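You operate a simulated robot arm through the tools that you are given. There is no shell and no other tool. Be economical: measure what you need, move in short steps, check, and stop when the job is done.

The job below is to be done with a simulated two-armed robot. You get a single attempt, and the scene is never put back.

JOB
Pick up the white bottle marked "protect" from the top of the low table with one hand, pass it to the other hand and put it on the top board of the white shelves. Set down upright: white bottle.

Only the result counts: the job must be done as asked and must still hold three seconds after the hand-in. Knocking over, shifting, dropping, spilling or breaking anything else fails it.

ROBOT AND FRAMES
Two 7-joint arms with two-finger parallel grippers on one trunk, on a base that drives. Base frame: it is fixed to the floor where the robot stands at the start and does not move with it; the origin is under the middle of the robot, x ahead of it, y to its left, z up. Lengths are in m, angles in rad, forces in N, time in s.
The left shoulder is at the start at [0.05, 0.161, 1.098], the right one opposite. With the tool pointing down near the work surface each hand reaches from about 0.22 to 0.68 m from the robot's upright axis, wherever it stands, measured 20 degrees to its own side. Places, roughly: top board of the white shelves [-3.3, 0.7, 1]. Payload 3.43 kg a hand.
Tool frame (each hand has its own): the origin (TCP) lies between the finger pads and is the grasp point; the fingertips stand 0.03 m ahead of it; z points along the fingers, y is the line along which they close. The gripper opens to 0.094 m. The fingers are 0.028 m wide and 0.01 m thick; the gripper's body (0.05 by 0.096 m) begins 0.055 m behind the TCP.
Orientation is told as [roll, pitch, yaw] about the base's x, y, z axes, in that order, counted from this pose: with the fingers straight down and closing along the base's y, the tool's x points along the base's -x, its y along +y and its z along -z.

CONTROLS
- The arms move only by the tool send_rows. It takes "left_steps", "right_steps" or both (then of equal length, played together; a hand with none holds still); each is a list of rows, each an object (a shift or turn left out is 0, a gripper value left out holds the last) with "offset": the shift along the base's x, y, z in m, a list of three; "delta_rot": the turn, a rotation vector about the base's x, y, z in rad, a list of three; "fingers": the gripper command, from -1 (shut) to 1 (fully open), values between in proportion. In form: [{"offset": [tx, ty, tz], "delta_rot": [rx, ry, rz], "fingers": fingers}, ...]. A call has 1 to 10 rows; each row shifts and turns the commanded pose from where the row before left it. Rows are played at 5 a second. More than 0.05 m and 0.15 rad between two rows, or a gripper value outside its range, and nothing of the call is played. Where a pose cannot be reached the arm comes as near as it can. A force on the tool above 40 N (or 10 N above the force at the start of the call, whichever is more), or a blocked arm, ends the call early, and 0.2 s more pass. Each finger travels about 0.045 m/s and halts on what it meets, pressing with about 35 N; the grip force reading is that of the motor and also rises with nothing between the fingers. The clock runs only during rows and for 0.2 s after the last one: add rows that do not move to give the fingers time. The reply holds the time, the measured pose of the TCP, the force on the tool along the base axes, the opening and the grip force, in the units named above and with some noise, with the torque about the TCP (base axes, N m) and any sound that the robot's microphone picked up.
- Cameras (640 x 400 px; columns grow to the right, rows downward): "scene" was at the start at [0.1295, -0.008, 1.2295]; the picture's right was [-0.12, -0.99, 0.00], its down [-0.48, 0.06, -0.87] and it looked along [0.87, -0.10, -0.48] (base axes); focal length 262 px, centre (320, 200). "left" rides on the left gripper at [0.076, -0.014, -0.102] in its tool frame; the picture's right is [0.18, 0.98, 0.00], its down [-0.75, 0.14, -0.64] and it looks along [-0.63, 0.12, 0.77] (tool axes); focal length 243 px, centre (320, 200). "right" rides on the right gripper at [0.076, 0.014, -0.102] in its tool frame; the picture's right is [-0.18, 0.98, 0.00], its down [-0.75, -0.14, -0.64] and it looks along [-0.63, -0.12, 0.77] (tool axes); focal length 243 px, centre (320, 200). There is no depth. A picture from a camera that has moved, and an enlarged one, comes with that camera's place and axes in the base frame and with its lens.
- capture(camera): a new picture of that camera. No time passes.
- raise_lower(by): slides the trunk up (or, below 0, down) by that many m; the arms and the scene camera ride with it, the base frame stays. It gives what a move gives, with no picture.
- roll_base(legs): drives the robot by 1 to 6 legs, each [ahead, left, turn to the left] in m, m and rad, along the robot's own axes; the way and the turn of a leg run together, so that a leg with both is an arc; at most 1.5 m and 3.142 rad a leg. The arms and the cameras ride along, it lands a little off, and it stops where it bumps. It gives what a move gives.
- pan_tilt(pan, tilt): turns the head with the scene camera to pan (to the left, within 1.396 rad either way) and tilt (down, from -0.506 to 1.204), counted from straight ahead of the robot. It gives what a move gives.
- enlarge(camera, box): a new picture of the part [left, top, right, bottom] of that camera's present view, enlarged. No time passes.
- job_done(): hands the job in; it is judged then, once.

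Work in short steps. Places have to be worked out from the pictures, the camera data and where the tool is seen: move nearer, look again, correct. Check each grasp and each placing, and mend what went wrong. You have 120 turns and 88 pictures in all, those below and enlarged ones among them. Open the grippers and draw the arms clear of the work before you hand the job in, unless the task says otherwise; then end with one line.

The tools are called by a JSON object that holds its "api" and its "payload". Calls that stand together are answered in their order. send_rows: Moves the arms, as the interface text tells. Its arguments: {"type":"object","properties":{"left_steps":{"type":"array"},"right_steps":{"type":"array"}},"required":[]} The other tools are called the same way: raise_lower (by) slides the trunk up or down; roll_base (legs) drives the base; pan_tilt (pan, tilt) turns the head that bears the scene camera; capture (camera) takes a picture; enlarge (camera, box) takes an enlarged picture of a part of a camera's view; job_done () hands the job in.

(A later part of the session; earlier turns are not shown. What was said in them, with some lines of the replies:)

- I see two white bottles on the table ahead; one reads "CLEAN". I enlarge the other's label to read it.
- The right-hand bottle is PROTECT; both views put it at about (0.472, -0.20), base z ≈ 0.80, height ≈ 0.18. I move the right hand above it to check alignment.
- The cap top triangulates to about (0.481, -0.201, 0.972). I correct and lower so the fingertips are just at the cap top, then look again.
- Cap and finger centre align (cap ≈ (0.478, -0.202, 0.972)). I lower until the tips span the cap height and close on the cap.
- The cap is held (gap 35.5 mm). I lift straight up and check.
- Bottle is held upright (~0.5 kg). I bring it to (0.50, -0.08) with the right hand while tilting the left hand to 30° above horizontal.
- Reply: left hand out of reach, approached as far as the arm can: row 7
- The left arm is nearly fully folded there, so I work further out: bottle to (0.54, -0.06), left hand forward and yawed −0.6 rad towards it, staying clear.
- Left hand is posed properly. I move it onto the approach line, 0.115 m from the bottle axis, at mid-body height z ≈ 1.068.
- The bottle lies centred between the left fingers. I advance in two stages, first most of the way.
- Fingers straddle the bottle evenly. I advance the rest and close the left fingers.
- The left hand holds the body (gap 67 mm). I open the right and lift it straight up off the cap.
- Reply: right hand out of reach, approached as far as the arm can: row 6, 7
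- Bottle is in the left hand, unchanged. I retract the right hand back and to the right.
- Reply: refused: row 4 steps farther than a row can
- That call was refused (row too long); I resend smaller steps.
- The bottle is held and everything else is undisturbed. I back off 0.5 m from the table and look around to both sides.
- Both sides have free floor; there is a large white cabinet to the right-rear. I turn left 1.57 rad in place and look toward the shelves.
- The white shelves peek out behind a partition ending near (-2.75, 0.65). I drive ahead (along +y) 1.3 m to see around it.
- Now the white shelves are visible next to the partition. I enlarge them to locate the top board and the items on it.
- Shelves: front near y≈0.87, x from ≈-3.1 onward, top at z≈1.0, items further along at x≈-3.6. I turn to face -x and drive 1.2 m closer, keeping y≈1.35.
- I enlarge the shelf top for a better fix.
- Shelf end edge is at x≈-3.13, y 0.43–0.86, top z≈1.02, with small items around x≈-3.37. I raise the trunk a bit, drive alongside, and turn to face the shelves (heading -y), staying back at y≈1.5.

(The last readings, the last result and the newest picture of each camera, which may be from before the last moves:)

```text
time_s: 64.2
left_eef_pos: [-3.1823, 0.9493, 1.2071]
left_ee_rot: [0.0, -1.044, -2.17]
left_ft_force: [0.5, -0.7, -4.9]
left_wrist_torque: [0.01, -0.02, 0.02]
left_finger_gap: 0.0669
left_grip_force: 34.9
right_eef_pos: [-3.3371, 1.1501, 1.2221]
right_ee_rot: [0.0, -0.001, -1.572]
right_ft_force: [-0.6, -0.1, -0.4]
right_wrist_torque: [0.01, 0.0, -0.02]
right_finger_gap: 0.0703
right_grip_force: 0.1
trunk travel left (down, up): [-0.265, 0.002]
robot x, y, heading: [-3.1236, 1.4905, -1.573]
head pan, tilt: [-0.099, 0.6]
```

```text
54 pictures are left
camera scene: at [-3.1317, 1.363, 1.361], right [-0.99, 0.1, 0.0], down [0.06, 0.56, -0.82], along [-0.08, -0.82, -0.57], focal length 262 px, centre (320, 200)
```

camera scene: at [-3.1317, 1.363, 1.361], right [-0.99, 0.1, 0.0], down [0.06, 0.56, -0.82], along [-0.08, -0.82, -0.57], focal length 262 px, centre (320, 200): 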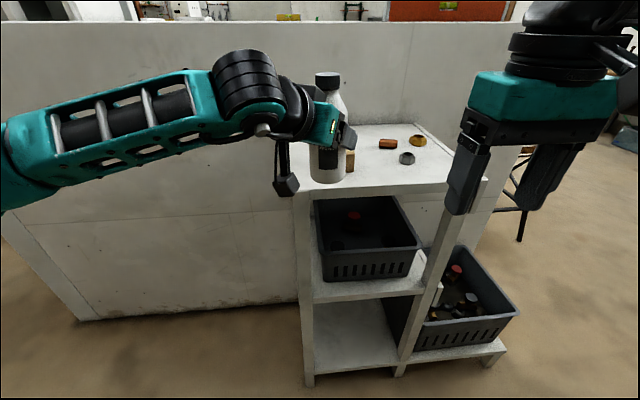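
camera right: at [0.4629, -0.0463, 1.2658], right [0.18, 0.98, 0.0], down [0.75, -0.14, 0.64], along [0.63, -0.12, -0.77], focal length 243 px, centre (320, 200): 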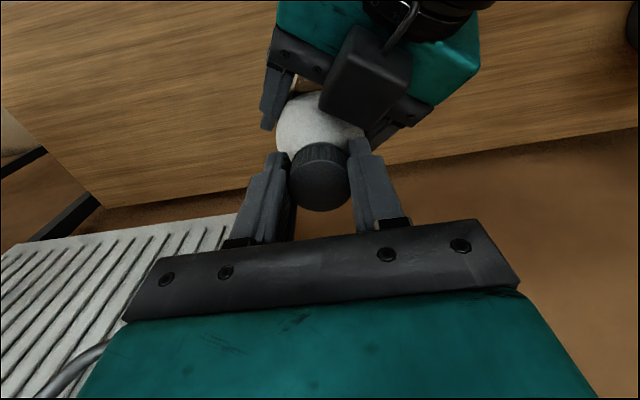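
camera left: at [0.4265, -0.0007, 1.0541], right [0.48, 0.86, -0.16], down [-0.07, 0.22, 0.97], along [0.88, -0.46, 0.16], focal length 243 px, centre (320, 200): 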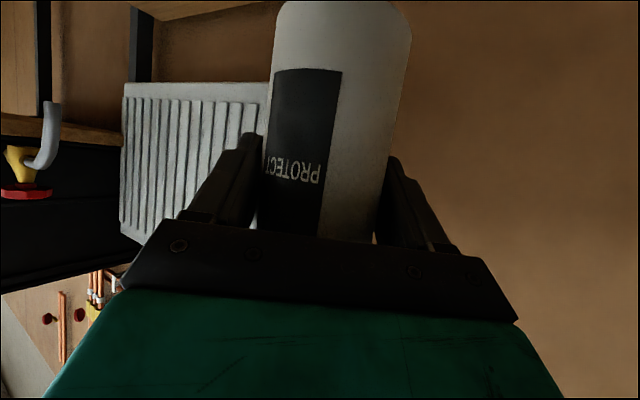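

The board spans x≈-3.12…-3.61, y≈0.38…0.85, z≈1.02, with four small items, one block close to the bottle's line of sight. The right wrist camera should see the top freely.

{"api": "capture", "payload": {"camera": "right"}}

{"api": "enlarge", "payload": {"camera": "scene", "box": [280, 100, 440, 200]}}

```text
53 pictures are left
camera right: at [-3.3234, 1.2255, 1.3253], right [0.98, -0.19, 0.0], down [-0.14, -0.75, 0.64], along [-0.12, -0.63, -0.77], focal length 243 px, centre (320, 200)
```

right: 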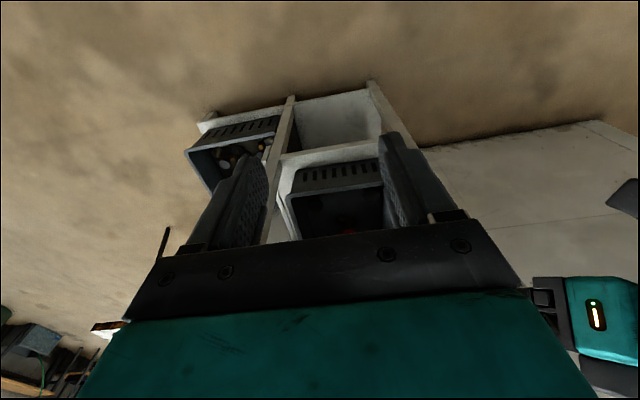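

```text
4.00 times, centred on (360, 150) of scene
camera zoom: at [-3.1317, 1.363, 1.361], right [-0.99, 0.1, 0.0], down [0.06, 0.56, -0.82], along [-0.08, -0.82, -0.57], focal length 1046 px, centre (160, 400)
```

zoom: 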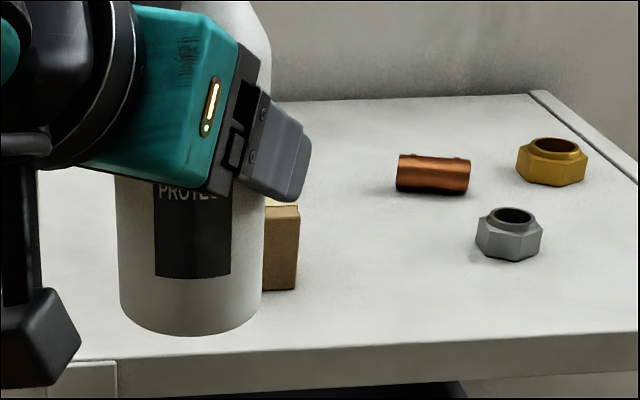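

I shift the base 0.12 m left so the bottle no longer hides the wooden block.

{"api": "roll_base", "payload": {"legs": [[0, 0.12, 0]]}}

{"api": "enlarge", "payload": {"camera": "scene", "box": [280, 80, 520, 230]}}

```text
time_s: 65.4
left_eef_pos: [-3.0631, 0.9497, 1.2077]
left_ee_rot: [-0.003, -1.043, -2.171]
left_ft_force: [0.2, -0.8, -5.4]
left_wrist_torque: [0.0, 0.0, -0.03]
left_finger_gap: 0.067
left_grip_force: 34.9
right_eef_pos: [-3.2191, 1.1494, 1.2212]
right_ee_rot: [-0.002, -0.001, -1.572]
right_ft_force: [0.3, 0.1, 0.5]
right_wrist_torque: [0.01, 0.0, 0.0]
right_finger_gap: 0.0707
right_grip_force: 0.2
trunk travel left (down, up): [-0.265, 0.002]
robot x, y, heading: [-3.0021, 1.4904, -1.574]
head pan, tilt: [-0.099, 0.6]
```

```text
2.67 times, centred on (400, 155) of scene
camera zoom: at [-3.0128, 1.363, 1.3609], right [-0.99, 0.1, 0.0], down [0.06, 0.56, -0.82], along [-0.08, -0.82, -0.57], focal length 698 px, centre (107, 320)
```

zoom: 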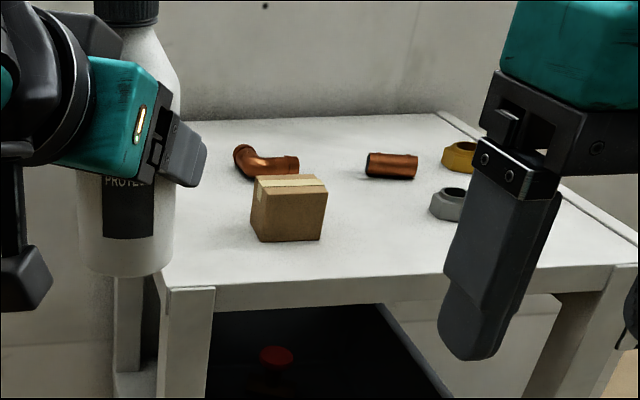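

The cardboard block sits at x −3.23…−3.29, y 0.69…0.75; a free spot is about (-3.372, 0.755), left of the steel nut (-3.45, 0.71). I turn 0.35 left so the hand approaches more along -y, and strafe to line up, still in front of the board.

{"api": "roll_base", "payload": {"legs": [[0, 0, 0.352], [-0.078, -0.504, 0]]}}

{"api": "pan_tilt", "payload": {"pan": 0.0, "tilt": 0.65}}

{"api": "capture", "payload": {"camera": "scene"}}

```text
time_s: 69.5
left_eef_pos: [-3.3718, 0.858, 1.2085]
left_ee_rot: [-0.003, -1.047, -1.812]
left_ft_force: [0.8, 0.2, -5.3]
left_wrist_torque: [-0.06, -0.01, 0.03]
left_finger_gap: 0.0669
left_grip_force: 35.3
right_eef_pos: [-3.5868, 0.9914, 1.2211]
right_ee_rot: [0.002, 0.0, -1.213]
right_ft_force: [0.3, 0.8, -0.6]
right_wrist_torque: [-0.01, 0.0, 0.01]
right_finger_gap: 0.0703
right_grip_force: 0.0
trunk travel left (down, up): [-0.265, 0.002]
robot x, y, heading: [-3.506, 1.3869, -1.213]
head pan, tilt: [-0.099, 0.6]
```

```text
time_s: 70.2
left_eef_pos: [-3.3718, 0.8583, 1.2075]
left_ee_rot: [-0.001, -1.042, -1.81]
left_ft_force: [-0.1, 0.0, -5.4]
left_wrist_torque: [0.02, -0.01, -0.04]
left_finger_gap: 0.0666
left_grip_force: 34.9
right_eef_pos: [-3.5875, 0.9914, 1.2215]
right_ee_rot: [-0.001, -0.002, -1.215]
right_ft_force: [0.5, 0.6, 0.6]
right_wrist_torque: [-0.02, 0.01, 0.01]
right_finger_gap: 0.0704
right_grip_force: 0.1
trunk travel left (down, up): [-0.265, 0.002]
robot x, y, heading: [-3.5079, 1.3827, -1.213]
head pan, tilt: [0.0, 0.649]
```

```text
50 pictures are left
camera scene: at [-3.4613, 1.2681, 1.3567], right [-0.94, -0.35, 0.0], down [-0.21, 0.57, -0.8], along [0.28, -0.75, -0.6], focal length 262 px, centre (320, 200)
```

scene: 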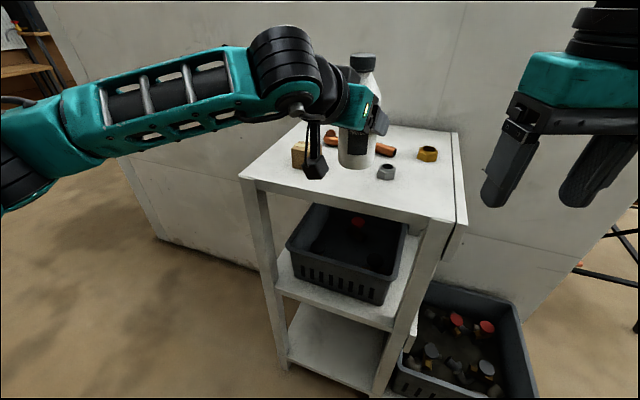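

Lined up. I enlarge the board for a second fix of block, nut, and edges.

{"api": "enlarge", "payload": {"camera": "scene", "box": [230, 90, 470, 240]}}

{"api": "capture", "payload": {"camera": "left"}}

```text
2.67 times, centred on (350, 165) of scene
camera zoom: at [-3.4613, 1.2681, 1.3567], right [-0.94, -0.35, 0.0], down [-0.21, 0.57, -0.8], along [0.28, -0.75, -0.6], focal length 698 px, centre (240, 293)
```

zoom: 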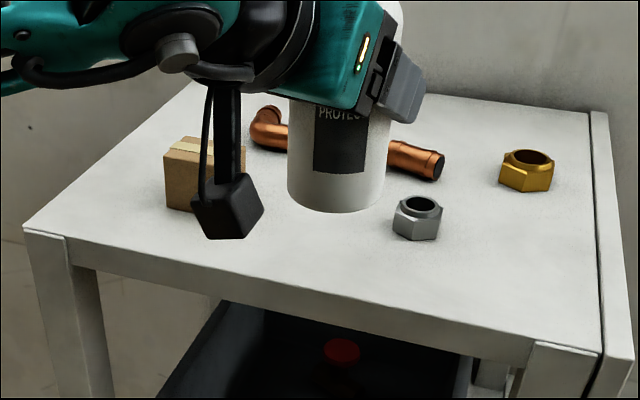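

```text
48 pictures are left
camera left: at [-3.3563, 0.9847, 1.1932], right [0.98, -0.14, -0.16], down [0.18, 0.14, 0.97], along [-0.12, -0.98, 0.16], focal length 243 px, centre (320, 200)
```

left: 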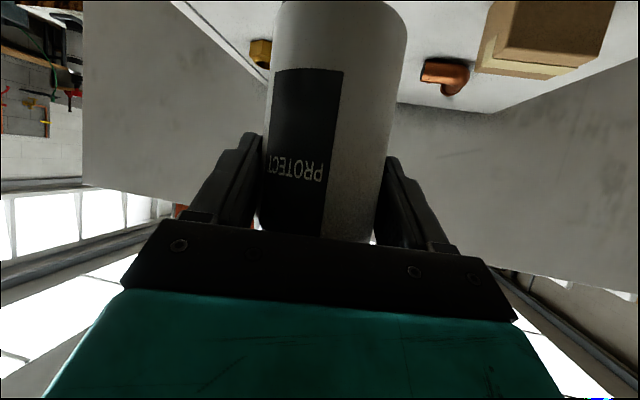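

Two views agree if the board is at z≈1.05: block x −3.217…−3.274 (y≤0.80), nut at (-3.427, 0.753), front edge y≈0.87. Target (-3.353, 0.795); I move the arm over it.

{"api": "send_rows", "payload": {"left_steps": [{"offset": [0.006, -0.021, 0]}, {"offset": [0.006, -0.021, 0]}, {"offset": [0.007, -0.021, 0]}, {}, {}]}}

{"api": "enlarge", "payload": {"camera": "scene", "box": [230, 90, 470, 240]}}

```text
time_s: 71.4
left_eef_pos: [-3.353, 0.795, 1.206]
left_ee_rot: [-0.001, -1.044, -1.812]
left_ft_force: [0.2, -0.1, -4.7]
left_wrist_torque: [-0.01, -0.01, -0.01]
left_finger_gap: 0.0669
left_grip_force: 35.2
right_eef_pos: [-3.5881, 0.9911, 1.222]
right_ee_rot: [0.001, 0.001, -1.213]
right_ft_force: [0.0, -0.3, 0.0]
right_wrist_torque: [0.04, 0.02, 0.0]
right_finger_gap: 0.0706
right_grip_force: 0.1
trunk travel left (down, up): [-0.265, 0.002]
robot x, y, heading: [-3.5077, 1.3815, -1.218]
head pan, tilt: [0.0, 0.649]
```

```text
2.67 times, centred on (350, 165) of scene
camera zoom: at [-3.4613, 1.2679, 1.3566], right [-0.94, -0.35, 0.0], down [-0.21, 0.57, -0.8], along [0.28, -0.75, -0.61], focal length 698 px, centre (240, 293)
```

zoom: 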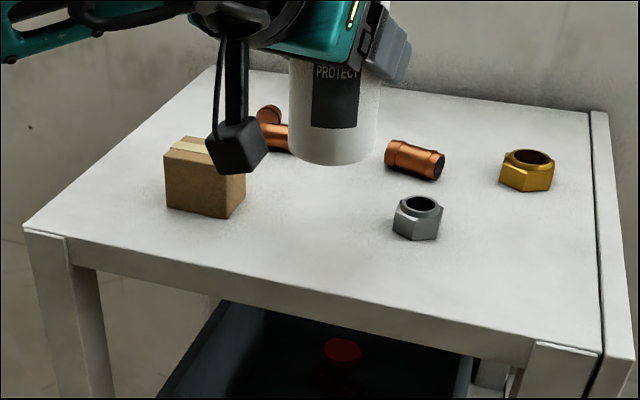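

The spot below projects between block and nut with good clearance. I lower 0.06 m and check.

{"api": "send_rows", "payload": {"left_steps": [{"offset": [0, 0, -0.02]}, {"offset": [0, 0, -0.02]}, {"offset": [0, 0, -0.02]}, {}, {}]}}

{"api": "enlarge", "payload": {"camera": "scene", "box": [230, 90, 470, 240]}}

```text
time_s: 72.6
left_eef_pos: [-3.3536, 0.795, 1.1467]
left_ee_rot: [-0.001, -1.044, -1.812]
left_ft_force: [0.7, -1.0, -5.3]
left_wrist_torque: [0.03, -0.01, 0.0]
left_finger_gap: 0.0671
left_grip_force: 35.3
right_eef_pos: [-3.5858, 0.991, 1.2215]
right_ee_rot: [-0.001, -0.001, -1.213]
right_ft_force: [-1.1, 0.6, -0.7]
right_wrist_torque: [-0.01, -0.01, -0.02]
right_finger_gap: 0.0701
right_grip_force: 0.1
trunk travel left (down, up): [-0.265, 0.002]
robot x, y, heading: [-3.5053, 1.3868, -1.207]
head pan, tilt: [0.0, 0.649]
```

```text
2.67 times, centred on (350, 165) of scene
camera zoom: at [-3.4613, 1.268, 1.3566], right [-0.94, -0.35, 0.0], down [-0.21, 0.57, -0.8], along [0.28, -0.75, -0.61], focal length 698 px, centre (240, 293)
```

zoom: 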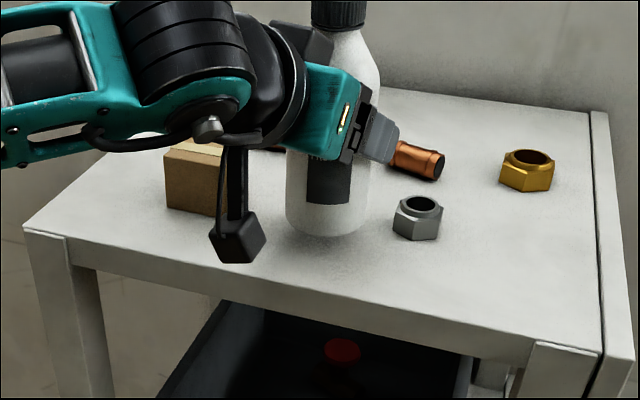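

Base hovers ~2 cm above the board. I creep down in 4 mm steps watching the vertical force.

{"api": "send_rows", "payload": {"left_steps": [{"offset": [0, 0, -0.004]}, {"offset": [0, 0, -0.004]}, {"offset": [0, 0, -0.004]}, {"offset": [0, 0, -0.002]}, {}]}}

{"api": "enlarge", "payload": {"camera": "scene", "box": [300, 130, 412, 200]}}

```text
time_s: 73.8
left_eef_pos: [-3.354, 0.7953, 1.132]
left_ee_rot: [-0.004, -1.043, -1.811]
left_ft_force: [0.3, 0.4, -4.6]
left_wrist_torque: [0.01, 0.01, 0.0]
left_finger_gap: 0.0669
left_grip_force: 34.5
right_eef_pos: [-3.5879, 0.9908, 1.2218]
right_ee_rot: [-0.001, 0.0, -1.213]
right_ft_force: [-1.0, -0.4, -0.4]
right_wrist_torque: [0.0, 0.01, 0.02]
right_finger_gap: 0.0705
right_grip_force: 0.0
trunk travel left (down, up): [-0.265, 0.002]
robot x, y, heading: [-3.5069, 1.3839, -1.214]
head pan, tilt: [0.0, 0.649]
```

```text
5.71 times, centred on (356, 165) of scene
camera zoom: at [-3.4613, 1.2681, 1.3566], right [-0.94, -0.35, 0.0], down [-0.21, 0.57, -0.8], along [0.28, -0.75, -0.6], focal length 1495 px, centre (114, 400)
```

zoom: 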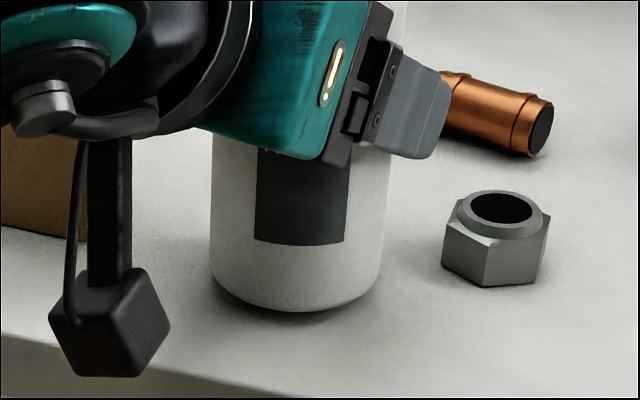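

No contact yet; a thin shadow gap remains. I keep creeping down.

{"api": "send_rows", "payload": {"left_steps": [{"offset": [0, 0, -0.002]}, {"offset": [0, 0, -0.002]}, {}]}}

```text
time_s: 74.6
left_eef_pos: [-3.3533, 0.7951, 1.1295]
left_ee_rot: [-0.003, -1.045, -1.812]
left_ft_force: [0.4, -0.7, -4.0]
left_wrist_torque: [0.03, -0.04, 0.02]
left_finger_gap: 0.0668
left_grip_force: 35.1
right_eef_pos: [-3.5872, 0.9927, 1.2221]
right_ee_rot: [-0.001, 0.0, -1.213]
right_ft_force: [-0.7, 0.2, -0.1]
right_wrist_torque: [0.01, 0.0, -0.01]
right_finger_gap: 0.0706
right_grip_force: 0.0
trunk travel left (down, up): [-0.265, 0.002]
robot x, y, heading: [-3.5014, 1.3827, -1.211]
head pan, tilt: [0.0, 0.649]
```

Force is still just the bottle's weight; two more 2 mm steps.

{"api": "send_rows", "payload": {"left_steps": [{"offset": [0, 0, -0.002]}, {"offset": [0, 0, -0.002]}, {}]}}

{"api": "enlarge", "payload": {"camera": "scene", "box": [300, 130, 412, 200]}}

```text
time_s: 75.4
left_eef_pos: [-3.3534, 0.7945, 1.1298]
left_ee_rot: [0.005, -1.053, -1.815]
left_ft_force: [2.5, -1.4, 13.1]
left_wrist_torque: [-0.14, -0.63, -0.07]
left_finger_gap: 0.067
left_grip_force: 34.9
right_eef_pos: [-3.5873, 0.9914, 1.2215]
right_ee_rot: [0.0, -0.001, -1.212]
right_ft_force: [0.3, -0.3, 0.5]
right_wrist_torque: [-0.05, 0.03, 0.0]
right_finger_gap: 0.0707
right_grip_force: 0.0
trunk travel left (down, up): [-0.265, 0.002]
robot x, y, heading: [-3.5056, 1.3827, -1.213]
head pan, tilt: [0.0, 0.649]
```

```text
5.71 times, centred on (356, 165) of scene
camera zoom: at [-3.4616, 1.2696, 1.3571], right [-0.94, -0.35, 0.0], down [-0.21, 0.57, -0.8], along [0.28, -0.75, -0.6], focal length 1495 px, centre (114, 400)
```

zoom: 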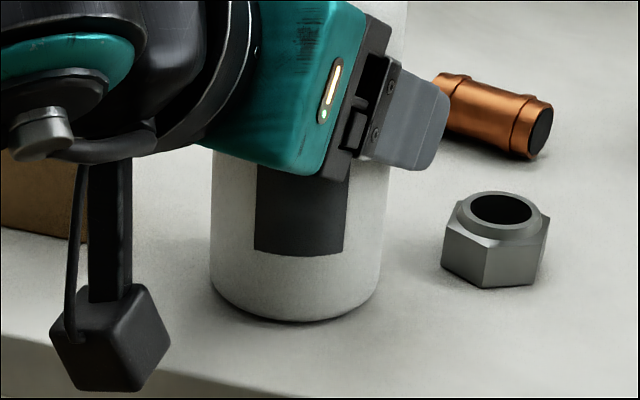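

Contact: +18 N, the base sits on the board. I ease up 2.5 mm to relieve the press, then open to ~83 mm.

{"api": "send_rows", "payload": {"left_steps": [{"offset": [0, 0, 0.0025]}, {"fingers": -0.1}, {"fingers": 0.5}, {"fingers": 0.77}, {}, {}]}}

{"api": "enlarge", "payload": {"camera": "scene", "box": [260, 80, 420, 220]}}

{"api": "capture", "payload": {"camera": "left"}}

```text
time_s: 76.8
left_eef_pos: [-3.3533, 0.7951, 1.1277]
left_ee_rot: [-0.002, -1.043, -1.81]
left_ft_force: [-0.6, -0.1, -0.5]
left_wrist_torque: [0.0, 0.01, -0.01]
left_finger_gap: 0.0829
left_grip_force: 0.1
right_eef_pos: [-3.5873, 0.9913, 1.2223]
right_ee_rot: [0.001, 0.0, -1.213]
right_ft_force: [0.2, 0.6, 0.4]
right_wrist_torque: [0.0, -0.01, -0.03]
right_finger_gap: 0.0707
right_grip_force: 0.1
trunk travel left (down, up): [-0.265, 0.002]
robot x, y, heading: [-3.5013, 1.3833, -1.217]
head pan, tilt: [0.0, 0.649]
```

```text
2.86 times, centred on (340, 150) of scene
camera zoom: at [-3.4614, 1.2686, 1.3567], right [-0.94, -0.35, 0.0], down [-0.21, 0.57, -0.8], along [0.28, -0.75, -0.6], focal length 747 px, centre (263, 343)
```

zoom: 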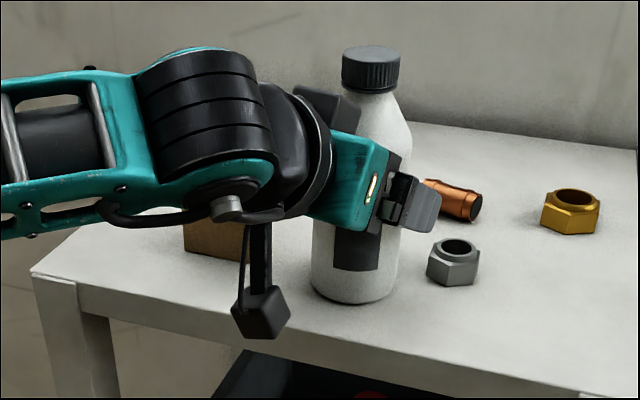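

```text
42 pictures are left
camera left: at [-3.3378, 0.922, 1.1141], right [0.98, -0.14, -0.16], down [0.18, 0.14, 0.97], along [-0.12, -0.98, 0.16], focal length 243 px, centre (320, 200)
```

left: 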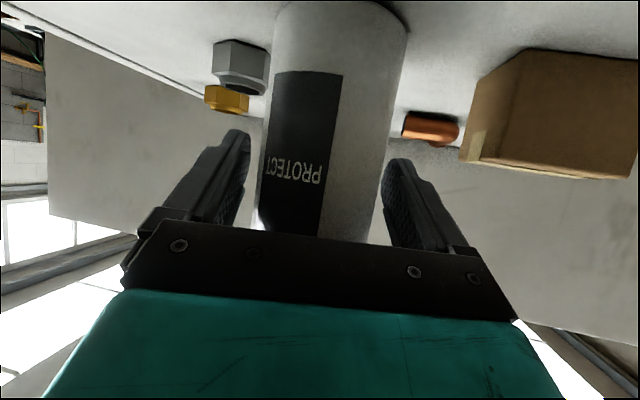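

The bottle stands by itself with clearance on both sides. I retract the left hand along its tool axis (back and up).

{"api": "send_rows", "payload": {"left_steps": [{"offset": [0.0041, 0.0168, 0.008]}, {"offset": [0.0041, 0.0168, 0.01]}, {"offset": [0.0041, 0.0168, 0.01]}, {"offset": [0.006, 0.025, 0.015]}, {"offset": [0.006, 0.025, 0.015]}, {"offset": [0.006, 0.025, 0.015]}, {}]}}

{"api": "capture", "payload": {"camera": "scene"}}

```text
time_s: 78.4
left_eef_pos: [-3.3222, 0.9214, 1.2005]
left_ee_rot: [0.001, -1.046, -1.811]
left_ft_force: [0.2, 0.2, -0.6]
left_wrist_torque: [0.02, 0.0, -0.01]
left_finger_gap: 0.0834
left_grip_force: 0.1
right_eef_pos: [-3.5875, 0.9909, 1.221]
right_ee_rot: [-0.001, -0.002, -1.213]
right_ft_force: [0.7, 0.1, -0.4]
right_wrist_torque: [0.03, -0.01, 0.01]
right_finger_gap: 0.0706
right_grip_force: 0.1
trunk travel left (down, up): [-0.265, 0.002]
robot x, y, heading: [-3.5091, 1.381, -1.207]
head pan, tilt: [0.0, 0.649]
```

```text
41 pictures are left
camera scene: at [-3.4616, 1.2683, 1.3567], right [-0.94, -0.35, 0.0], down [-0.21, 0.57, -0.8], along [0.28, -0.75, -0.6], focal length 262 px, centre (320, 200)
```

scene: 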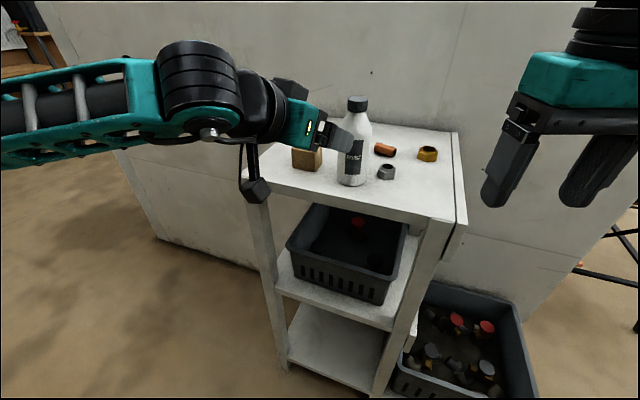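

The bottle stands upright and the hand is free. I back the base off 0.25 m and open the grippers, then do a final check.

{"api": "roll_base", "payload": {"legs": [[-0.25, 0, 0]]}}

{"api": "send_rows", "payload": {"left_steps": [{"fingers": 1}, {}, {}], "right_steps": [{"fingers": 1}, {}, {}]}}

{"api": "enlarge", "payload": {"camera": "scene", "box": [200, 60, 480, 235]}}

```text
time_s: 80.2
left_eef_pos: [-3.411, 1.1553, 1.2003]
left_ee_rot: [0.0, -1.043, -1.812]
left_ft_force: [0.6, 0.2, -0.1]
left_wrist_torque: [0.03, -0.02, 0.03]
left_finger_gap: 0.0831
left_grip_force: 0.1
right_eef_pos: [-3.6755, 1.2261, 1.2219]
right_ee_rot: [0.0, 0.0, -1.214]
right_ft_force: [0.3, 0.6, 0.9]
right_wrist_torque: [-0.02, -0.06, 0.04]
right_finger_gap: 0.0705
right_grip_force: 0.1
trunk travel left (down, up): [-0.265, 0.002]
robot x, y, heading: [-3.593, 1.6205, -1.211]
head pan, tilt: [0.0, 0.649]
```

```text
time_s: 81.0
left_eef_pos: [-3.4099, 1.1551, 1.201]
left_ee_rot: [-0.003, -1.044, -1.813]
left_ft_force: [-0.6, -0.3, 0.2]
left_wrist_torque: [-0.03, -0.01, -0.01]
left_finger_gap: 0.0942
left_grip_force: 0.0
right_eef_pos: [-3.676, 1.2262, 1.2225]
right_ee_rot: [-0.001, -0.001, -1.213]
right_ft_force: [-0.1, 0.7, -0.4]
right_wrist_torque: [0.02, 0.01, 0.0]
right_finger_gap: 0.094
right_grip_force: 0.1
trunk travel left (down, up): [-0.265, 0.002]
robot x, y, heading: [-3.5916, 1.6177, -1.213]
head pan, tilt: [0.0, 0.649]
```

```text
2.29 times, centred on (340, 148) of scene
camera zoom: at [-3.5492, 1.503, 1.3567], right [-0.94, -0.35, 0.0], down [-0.21, 0.57, -0.8], along [0.28, -0.75, -0.6], focal length 598 px, centre (274, 320)
```

zoom: 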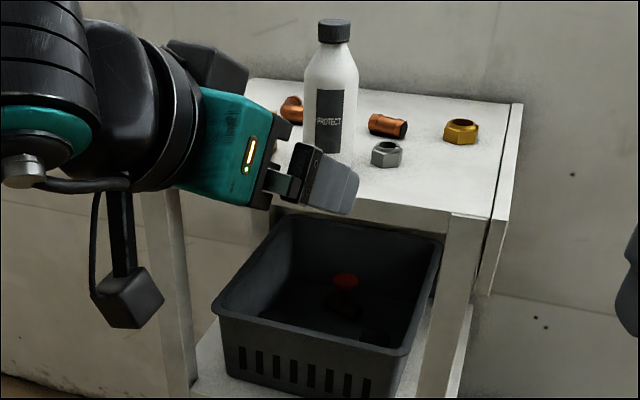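

The PROTECT bottle stands upright on the top board, the other items are in place, and both hands are open and clear. I hand in.

{"api": "job_done", "payload": {}}

```text
The job is handed in.
```

The white "protect" bottle was passed from the right hand to the left and stands upright on the top board of the white shelves. Nothing else was seen to move, and the job is handed in.
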